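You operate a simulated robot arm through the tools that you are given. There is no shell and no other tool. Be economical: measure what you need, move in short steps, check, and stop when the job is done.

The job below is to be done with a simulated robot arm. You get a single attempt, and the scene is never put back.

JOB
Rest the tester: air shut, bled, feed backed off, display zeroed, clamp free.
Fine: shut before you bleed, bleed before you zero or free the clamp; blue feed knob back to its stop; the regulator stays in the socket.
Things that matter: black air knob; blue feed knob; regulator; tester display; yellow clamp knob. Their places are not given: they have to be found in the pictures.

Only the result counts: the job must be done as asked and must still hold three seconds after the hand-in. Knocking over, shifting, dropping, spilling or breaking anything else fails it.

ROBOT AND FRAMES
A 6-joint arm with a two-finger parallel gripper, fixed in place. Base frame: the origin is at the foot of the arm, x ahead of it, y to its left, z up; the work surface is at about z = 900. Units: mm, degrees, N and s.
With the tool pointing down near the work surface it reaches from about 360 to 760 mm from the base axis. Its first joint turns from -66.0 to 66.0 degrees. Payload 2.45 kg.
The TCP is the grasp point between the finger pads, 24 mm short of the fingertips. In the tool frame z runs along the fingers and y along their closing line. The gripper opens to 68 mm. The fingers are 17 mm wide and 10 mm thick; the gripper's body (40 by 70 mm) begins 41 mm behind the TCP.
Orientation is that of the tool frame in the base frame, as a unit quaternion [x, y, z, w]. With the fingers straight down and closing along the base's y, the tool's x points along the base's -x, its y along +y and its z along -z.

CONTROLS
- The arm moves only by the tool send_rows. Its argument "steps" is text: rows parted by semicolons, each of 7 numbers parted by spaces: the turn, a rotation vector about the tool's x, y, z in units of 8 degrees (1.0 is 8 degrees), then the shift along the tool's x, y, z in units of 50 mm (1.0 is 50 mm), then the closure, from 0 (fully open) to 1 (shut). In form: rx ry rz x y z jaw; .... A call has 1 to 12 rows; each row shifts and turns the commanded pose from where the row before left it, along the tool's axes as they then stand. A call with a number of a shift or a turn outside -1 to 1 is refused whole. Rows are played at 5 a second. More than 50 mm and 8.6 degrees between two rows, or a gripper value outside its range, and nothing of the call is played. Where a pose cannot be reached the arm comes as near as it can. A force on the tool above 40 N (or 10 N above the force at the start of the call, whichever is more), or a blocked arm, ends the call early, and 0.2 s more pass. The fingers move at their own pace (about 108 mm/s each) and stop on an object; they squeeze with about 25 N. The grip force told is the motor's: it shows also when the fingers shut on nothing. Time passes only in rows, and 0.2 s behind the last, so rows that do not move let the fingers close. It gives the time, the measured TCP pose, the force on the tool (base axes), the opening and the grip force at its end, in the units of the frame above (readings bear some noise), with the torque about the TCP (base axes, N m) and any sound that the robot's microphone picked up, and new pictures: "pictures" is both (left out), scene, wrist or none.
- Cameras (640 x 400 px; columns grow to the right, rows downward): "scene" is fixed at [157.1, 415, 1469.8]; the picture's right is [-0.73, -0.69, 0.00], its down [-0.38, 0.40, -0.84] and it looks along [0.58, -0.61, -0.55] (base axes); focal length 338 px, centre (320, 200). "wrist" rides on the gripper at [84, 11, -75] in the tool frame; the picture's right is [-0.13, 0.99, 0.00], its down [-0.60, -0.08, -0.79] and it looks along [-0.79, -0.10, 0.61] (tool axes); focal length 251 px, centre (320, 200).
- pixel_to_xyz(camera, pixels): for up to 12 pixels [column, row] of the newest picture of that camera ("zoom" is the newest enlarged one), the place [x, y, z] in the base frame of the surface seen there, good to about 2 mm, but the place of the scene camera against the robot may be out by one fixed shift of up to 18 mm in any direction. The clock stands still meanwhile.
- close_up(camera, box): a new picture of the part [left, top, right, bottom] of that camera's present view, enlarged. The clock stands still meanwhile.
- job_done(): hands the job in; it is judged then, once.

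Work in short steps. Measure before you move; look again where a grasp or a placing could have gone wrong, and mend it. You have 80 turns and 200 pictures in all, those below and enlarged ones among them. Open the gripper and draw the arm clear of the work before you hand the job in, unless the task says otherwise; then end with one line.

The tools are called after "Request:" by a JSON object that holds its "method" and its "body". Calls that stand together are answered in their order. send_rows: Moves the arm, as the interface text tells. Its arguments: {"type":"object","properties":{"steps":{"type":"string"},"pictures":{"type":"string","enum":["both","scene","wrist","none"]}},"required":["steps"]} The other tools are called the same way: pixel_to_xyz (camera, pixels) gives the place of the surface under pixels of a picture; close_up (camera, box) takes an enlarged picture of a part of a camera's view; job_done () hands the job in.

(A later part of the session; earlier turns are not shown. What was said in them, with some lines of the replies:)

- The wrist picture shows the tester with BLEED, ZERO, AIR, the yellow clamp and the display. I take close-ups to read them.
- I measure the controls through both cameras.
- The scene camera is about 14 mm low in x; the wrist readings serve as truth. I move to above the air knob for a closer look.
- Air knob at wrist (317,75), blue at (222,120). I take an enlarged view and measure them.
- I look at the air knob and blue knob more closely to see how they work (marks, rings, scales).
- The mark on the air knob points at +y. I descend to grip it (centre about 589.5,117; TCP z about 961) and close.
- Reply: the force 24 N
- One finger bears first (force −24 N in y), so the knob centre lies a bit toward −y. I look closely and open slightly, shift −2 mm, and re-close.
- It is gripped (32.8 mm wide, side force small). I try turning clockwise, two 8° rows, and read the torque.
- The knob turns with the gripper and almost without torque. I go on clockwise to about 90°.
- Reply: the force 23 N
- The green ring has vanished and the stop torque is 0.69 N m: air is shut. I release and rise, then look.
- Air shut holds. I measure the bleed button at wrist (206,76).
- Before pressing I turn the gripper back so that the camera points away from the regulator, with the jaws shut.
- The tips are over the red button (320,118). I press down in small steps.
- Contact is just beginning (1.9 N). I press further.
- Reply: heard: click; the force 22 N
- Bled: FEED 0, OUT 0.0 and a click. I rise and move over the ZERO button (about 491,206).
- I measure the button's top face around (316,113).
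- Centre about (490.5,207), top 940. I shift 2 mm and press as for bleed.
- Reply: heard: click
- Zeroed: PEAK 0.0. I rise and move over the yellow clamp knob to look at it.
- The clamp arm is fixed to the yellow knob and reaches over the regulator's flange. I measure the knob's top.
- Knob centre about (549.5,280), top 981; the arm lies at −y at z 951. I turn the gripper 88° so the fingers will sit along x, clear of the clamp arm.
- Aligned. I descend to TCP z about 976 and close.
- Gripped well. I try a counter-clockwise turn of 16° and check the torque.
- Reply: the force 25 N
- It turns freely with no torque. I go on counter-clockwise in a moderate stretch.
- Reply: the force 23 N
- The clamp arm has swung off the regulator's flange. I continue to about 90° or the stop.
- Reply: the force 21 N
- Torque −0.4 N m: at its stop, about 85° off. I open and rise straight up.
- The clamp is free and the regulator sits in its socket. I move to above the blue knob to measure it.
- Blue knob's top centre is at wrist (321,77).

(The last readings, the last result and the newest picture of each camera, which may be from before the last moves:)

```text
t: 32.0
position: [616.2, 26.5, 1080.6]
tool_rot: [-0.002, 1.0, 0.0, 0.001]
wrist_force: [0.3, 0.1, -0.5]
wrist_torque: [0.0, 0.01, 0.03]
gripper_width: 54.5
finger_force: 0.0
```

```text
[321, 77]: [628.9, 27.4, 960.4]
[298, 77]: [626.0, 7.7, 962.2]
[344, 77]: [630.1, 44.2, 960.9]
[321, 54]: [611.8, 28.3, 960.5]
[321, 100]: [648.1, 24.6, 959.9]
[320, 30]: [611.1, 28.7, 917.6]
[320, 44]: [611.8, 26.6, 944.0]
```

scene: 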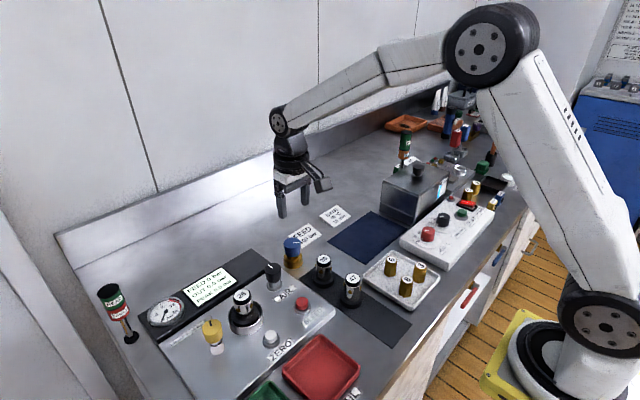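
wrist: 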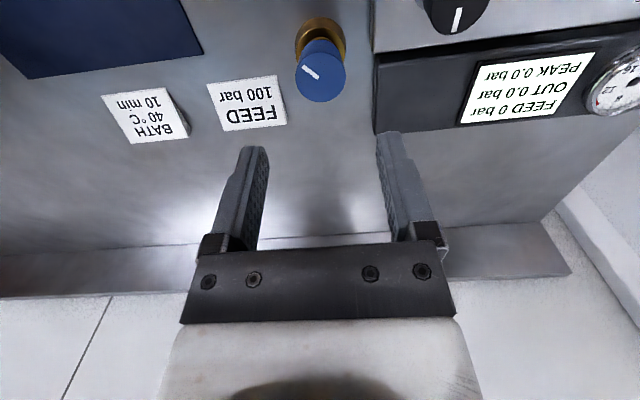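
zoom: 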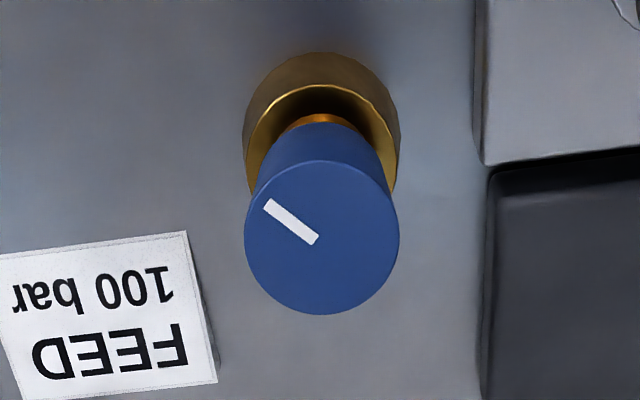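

Centre (629,27), diameter about 35, top 960. I align and pre-turn +88° so I have range to turn counter-clockwise (back off).

Request:
{"method": "send_rows", "body": {"steps": "0 0 0 -0.256 0.01 0 0;0 0 1 0 0 0 0;0 0 1 0 0 0 0;0 0 1 0 0 0 0;0 0 1 0 0 0 0;0 0 1 0 0 0 0;0 0 1 0 0 0 0;0 0 1 0 0 0 0;0 0 1 0 0 0 0;0 0 1 0 0 0 0;0 0 1 0 0 0 0;0 0 1 0 0 0 0", "pictures": "wrist"}}

Request:
{"method": "send_rows", "body": {"steps": "0 0 0 0 0 0.8 0;0 0 0 0 0 0.8 0;0 0 0 0 0 0.6 0;0 0 0 0 0 0.26 0;0 0 0 0 0 0 0.6;0 0 0 0 0 0 1;0 0 0 0 0 0 1"}}

Request:
{"method": "close_up", "body": {"camera": "wrist", "box": [240, 80, 400, 230]}}

```text
t: 34.6
position: [628.1, 27.4, 1081.1]
tool_rot: [0.695, 0.719, 0.001, 0.0]
wrist_force: [0.5, -0.8, 1.0]
wrist_torque: [0.01, 0.01, 0.0]
gripper_width: 68.1
finger_force: 0.1
```

wrist: 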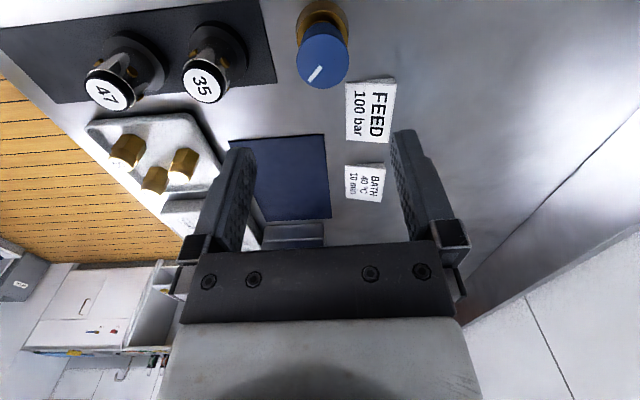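

```text
t: 36.2
position: [630.2, 28.5, 957.2]
tool_rot: [0.693, 0.721, 0.0, 0.0]
wrist_force: [1.0, 0.7, -1.9]
wrist_torque: [-0.01, -0.1, 0.01]
gripper_width: 38.4
finger_force: 44.8
```

scene: 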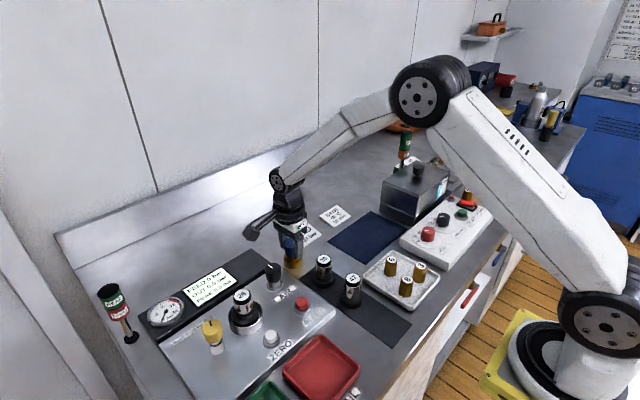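
wrist: 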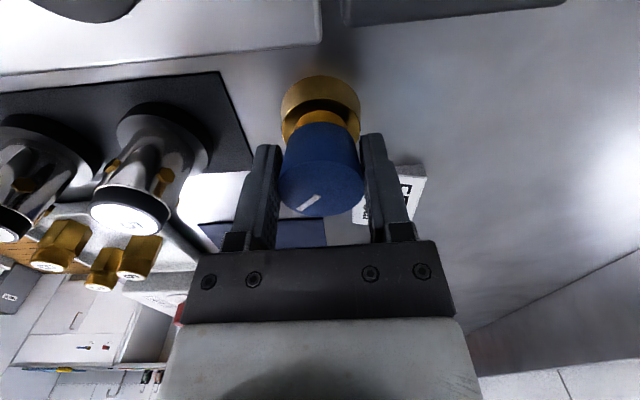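

```text
2.67 times, centred on (320, 155) of wrist
```

zoom: 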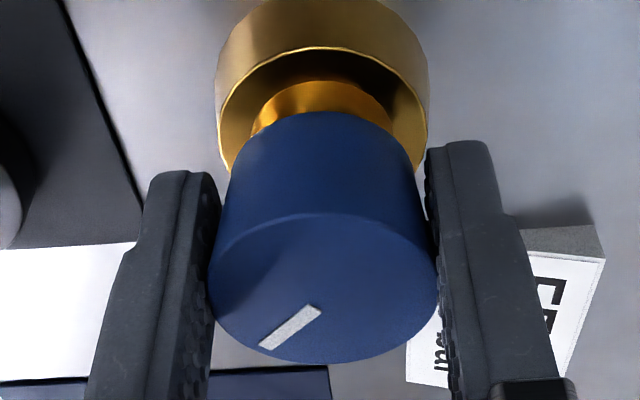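

Gripped (38.4 mm). I turn counter-clockwise 40° and check torque and lift.

Request:
{"method": "send_rows", "body": {"steps": "0 0 -0.7 0 0 0 1;0 0 -0.7 0 0 0 1;0 0 -0.7 0 0 0 1;0 0 -0.7 0 0 0 1;0 0 -0.7 0 0 0 1;0 0 -0.7 0 0 0 1;0 0 -0.7 0 0 0 1;0 0 0 0 0 0 1", "pictures": "none"}}

Request:
{"method": "close_up", "body": {"camera": "wrist", "box": [240, 80, 400, 230]}}

Request:
{"method": "close_up", "body": {"camera": "scene", "box": [120, 220, 340, 340]}}

```text
t: 38.0
position: [627.9, 28.8, 957.4]
tool_rot: [0.411, 0.911, -0.001, -0.002]
wrist_force: [-3.1, 5.8, -19.0]
wrist_torque: [-0.2, -0.04, -0.03]
gripper_width: 38.5
finger_force: 45.2
```

```text
2.67 times, centred on (320, 155) of wrist
```

zoom: 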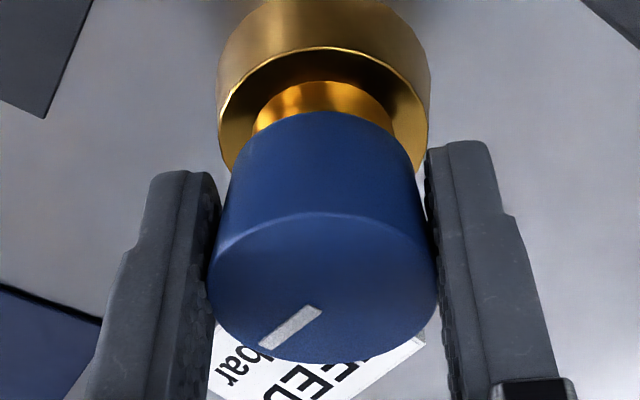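

```text
2.91 times, centred on (230, 280) of scene
```

zoom: 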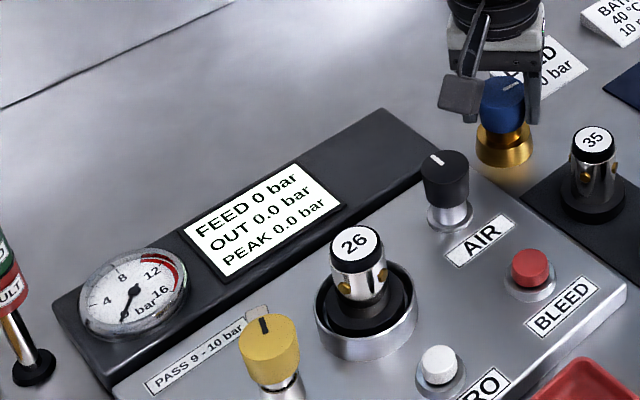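

It turns freely so far. I continue counter-clockwise.

Request:
{"method": "send_rows", "body": {"steps": "0 0 -0.7 0 0 0 1;0 0 -0.7 0 0 0 1;0 0 -0.7 0 0 0 1;0 0 -0.7 0 0 0 1;0 0 -0.7 0 0 0 1;0 0 -0.7 0 0 0 1;0 0 -0.7 0 0 0 1;0 0 0 0 0 0 1", "pictures": "none"}}

Request:
{"method": "close_up", "body": {"camera": "wrist", "box": [240, 80, 400, 230]}}

```text
t: 39.8
position: [626.3, 25.7, 956.4]
tool_rot: [0.083, 0.997, -0.001, -0.003]
wrist_force: [-12.8, -26.8, -19.7]
wrist_torque: [0.11, -0.06, -0.07]
gripper_width: 37.9
finger_force: 44.7
```

```text
2.67 times, centred on (320, 155) of wrist
```

zoom: 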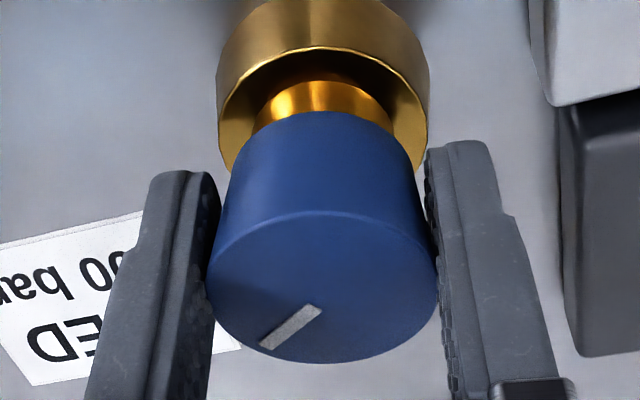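

Side force has built up (−27 N in y), so I open to relieve it and read the free pose.

Request:
{"method": "send_rows", "body": {"steps": "0 0 0 0 0 0 0.25;0 0 0 0 0 0 0.25", "pictures": "wrist"}}

Request:
{"method": "close_up", "body": {"camera": "wrist", "box": [240, 80, 400, 230]}}

```text
t: 40.4
position: [628.5, 28.8, 958.8]
tool_rot: [0.082, 0.997, 0.001, 0.001]
wrist_force: [-0.5, 0.2, 0.0]
wrist_torque: [0.02, -0.03, 0.0]
gripper_width: 50.9
finger_force: 0.0
```

wrist: 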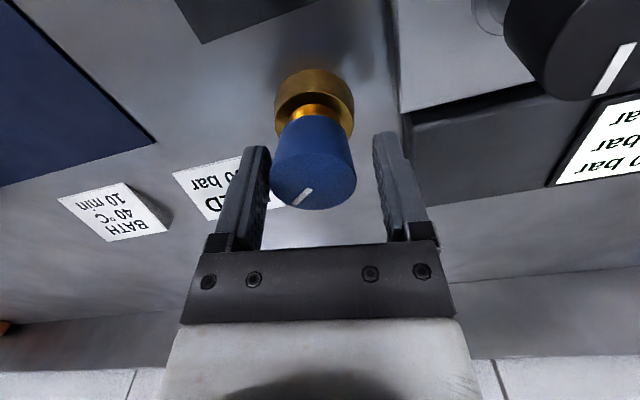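

```text
2.67 times, centred on (320, 155) of wrist
```

zoom: 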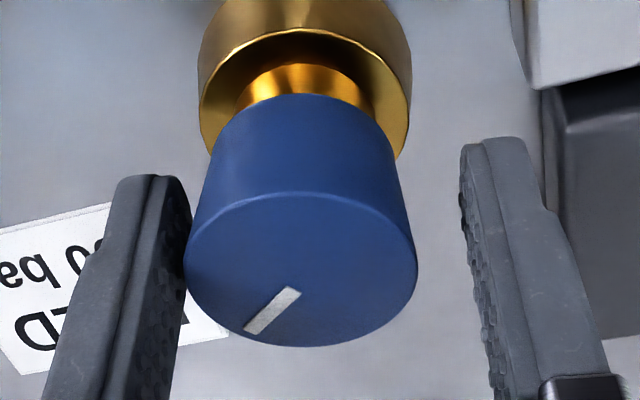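

The knob axis sits about 3 mm to −y of my centre. I shift, regrip and continue counter-clockwise.

Request:
{"method": "send_rows", "body": {"steps": "0 0 0 0.03 -0.072 0.04 0.25;0 0 0 0 0 0 0.6;0 0 0 0 0 0 1;0 0 0 0 0 0 1;0 0 -0.7 0 0 0 1;0 0 -0.7 0 0 0 1;0 0 -0.7 0 0 0 1;0 0 -0.7 0 0 0 1;0 0 -0.7 0 0 0 1;0 0 0 0 0 0 1", "pictures": "none"}}

Request:
{"method": "close_up", "body": {"camera": "wrist", "box": [240, 80, 400, 230]}}

```text
t: 42.6
position: [625.9, 24.5, 956.3]
tool_rot: [-0.162, 0.987, 0.0, -0.001]
wrist_force: [-10.3, 3.4, 11.5]
wrist_torque: [-0.28, 0.75, 0.05]
gripper_width: 38.2
finger_force: 44.6
```

```text
2.67 times, centred on (320, 155) of wrist
```

zoom: 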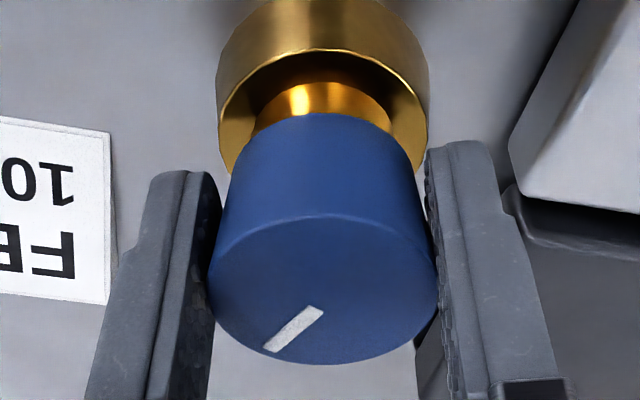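

Forces are better and it still turns freely. I go on.

Request:
{"method": "send_rows", "body": {"steps": "0 0 -0.7 0 0 0 1;0 0 -0.7 0 0 0 1;0 0 -0.7 0 0 0 1;0 0 -0.7 0 0 0 1;0 0 -0.7 0 0 0 1;0 0 -0.7 0 0 0 1;0 0 -0.7 0 0 0 1;0 0 0 0 0 0 1", "pictures": "none"}}

Request:
{"method": "close_up", "body": {"camera": "wrist", "box": [240, 80, 400, 230]}}

Request:
{"method": "close_up", "body": {"camera": "scene", "box": [120, 220, 340, 340]}}

```text
t: 44.4
position: [628.1, 22.6, 955.9]
tool_rot: [-0.482, 0.876, 0.0, 0.002]
wrist_force: [21.4, -25.7, -3.9]
wrist_torque: [0.12, -0.09, -0.93]
gripper_width: 39.2
finger_force: 45.1
```

```text
2.67 times, centred on (320, 155) of wrist
```

zoom: 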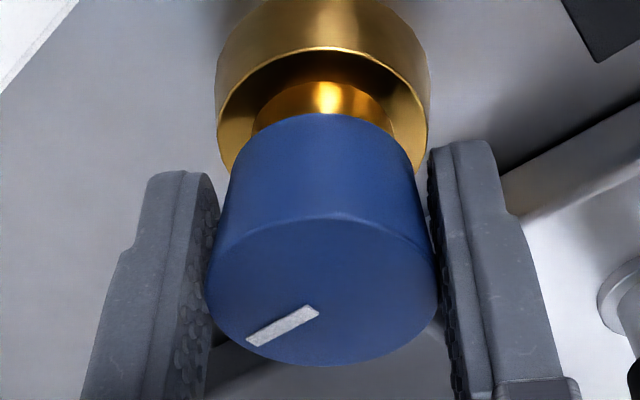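

```text
2.91 times, centred on (230, 280) of scene
```

zoom: 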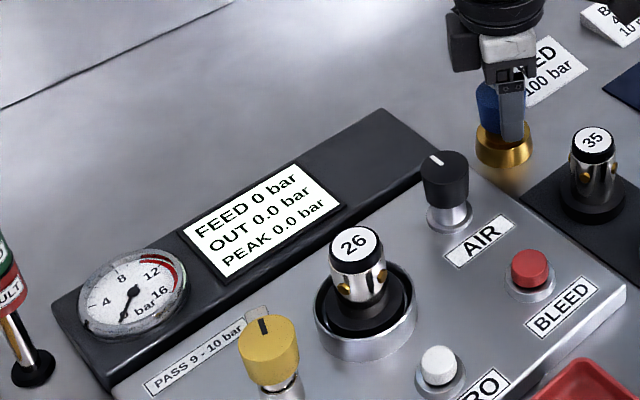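

Torque −0.93 N m and the mark has slipped slightly against the fingers: this looks like the stop. I release, check the mark, then regrip and nudge once to confirm.

Request:
{"method": "send_rows", "body": {"steps": "0 0 0 0 0 0 0.2;0 0 0 0 0 0 0.2", "pictures": "none"}}

Request:
{"method": "close_up", "body": {"camera": "wrist", "box": [240, 80, 400, 230]}}

```text
t: 45.0
position: [625.1, 24.9, 956.9]
tool_rot: [-0.484, 0.875, 0.001, 0.0]
wrist_force: [0.8, -0.2, -0.5]
wrist_torque: [-0.02, 0.01, -0.02]
gripper_width: 54.4
finger_force: 0.1
```

```text
2.67 times, centred on (320, 155) of wrist
```

zoom: 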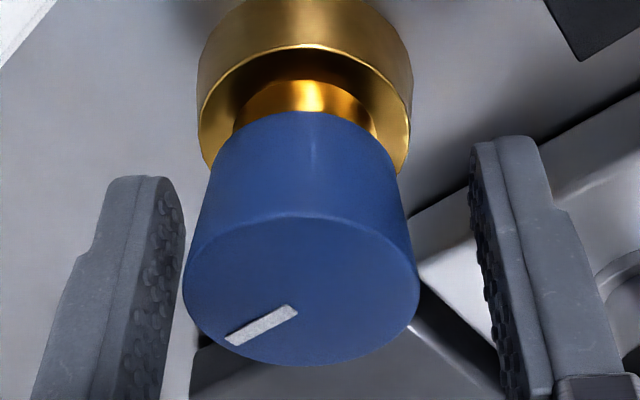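

I recentre (tool y −3.7 mm), regrip and nudge 11° further counter-clockwise.

Request:
{"method": "send_rows", "body": {"steps": "0 0 0 0.005 -0.072 0 0.25;0 0 0 0 0 0 0.6;0 0 0 0 0 0 1;0 0 0 0 0 0 1;0 0 -0.5 0 0 0 1;0 0 -0.5 0 0 0 1;0 0 -0.4 0 0 0 1;0 0 0 0 0 0 1", "pictures": "none"}}

Request:
{"method": "close_up", "body": {"camera": "wrist", "box": [240, 80, 400, 230]}}

```text
t: 46.8
position: [628.9, 21.7, 956.3]
tool_rot: [-0.566, 0.824, -0.001, 0.0]
wrist_force: [-4.3, 6.2, 2.1]
wrist_torque: [-0.04, 0.01, -0.47]
gripper_width: 39.1
finger_force: 44.9
```

```text
2.67 times, centred on (320, 155) of wrist
```

zoom: 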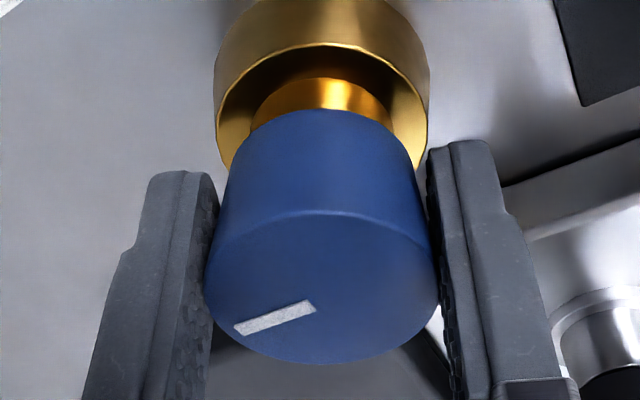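

The mark stays while the gripper slips (torque −0.47): the knob is against its stop. I release, rise and draw clear.

Request:
{"method": "send_rows", "body": {"steps": "0 0 0 0 0 0 0.1;0 0 0 0 0 0 0;0 0 0 0 0 -0.7 0;0 0 0 0 0 -0.9 0;0 0 0 0 0 -0.9 0;0 0 0 0 0 -0.9 0;0 0 0 0 0 0 0"}}

Request:
{"method": "close_up", "body": {"camera": "scene", "box": [90, 220, 330, 370]}}

Request:
{"method": "close_up", "body": {"camera": "scene", "box": [250, 225, 314, 295]}}

```text
t: 48.4
position: [627.5, 23.1, 1127.6]
tool_rot: [-0.566, 0.824, 0.0, 0.0]
wrist_force: [0.1, 0.6, -0.7]
wrist_torque: [0.02, -0.01, -0.02]
gripper_width: 68.1
finger_force: 0.3
```

scene: 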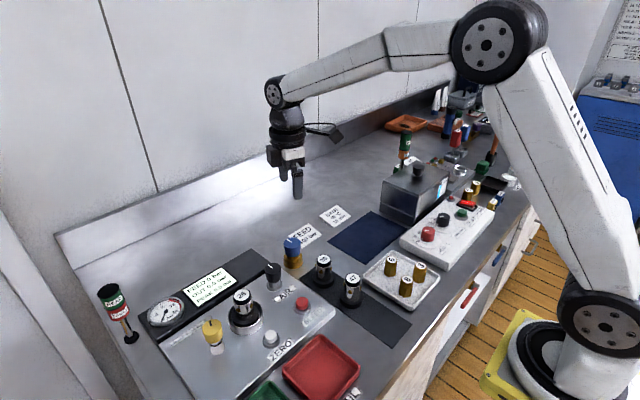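
wrist: 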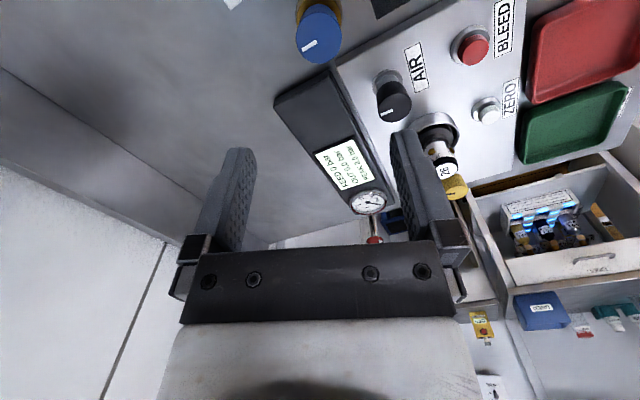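

```text
2.67 times, centred on (210, 295) of scene
```

zoom: 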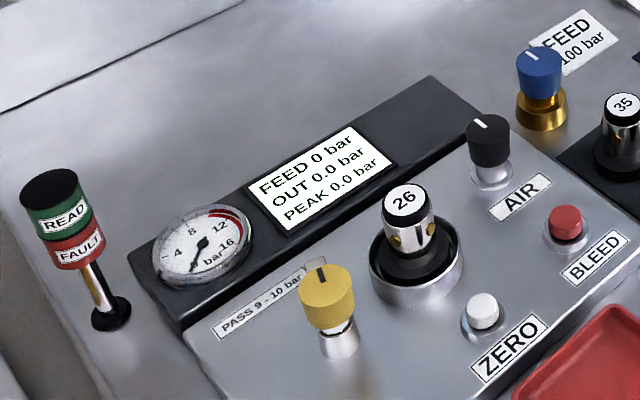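

```text
5.71 times, centred on (282, 260) of scene
```

zoom: 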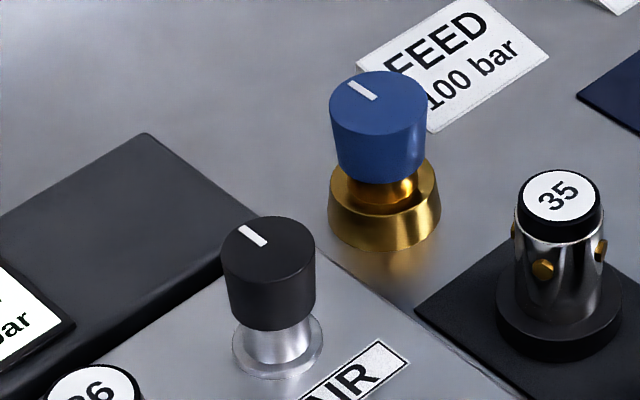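

Everything reads as asked: air mark at its stop with no green ring, FEED 0 / OUT 0.0 / PEAK 0.0, clamp arm swung off, regulator 26 seated, blue knob at its stop, and the gripper open and clear. I hand it in.

Request:
{"method": "job_done", "body": {}}

```text
The job is handed in.
```

The tester is at rest and handed in: air shut first, then bled, display zeroed, clamp freed, and the blue feed knob turned back to its stop, with regulator 26 still in its socket.
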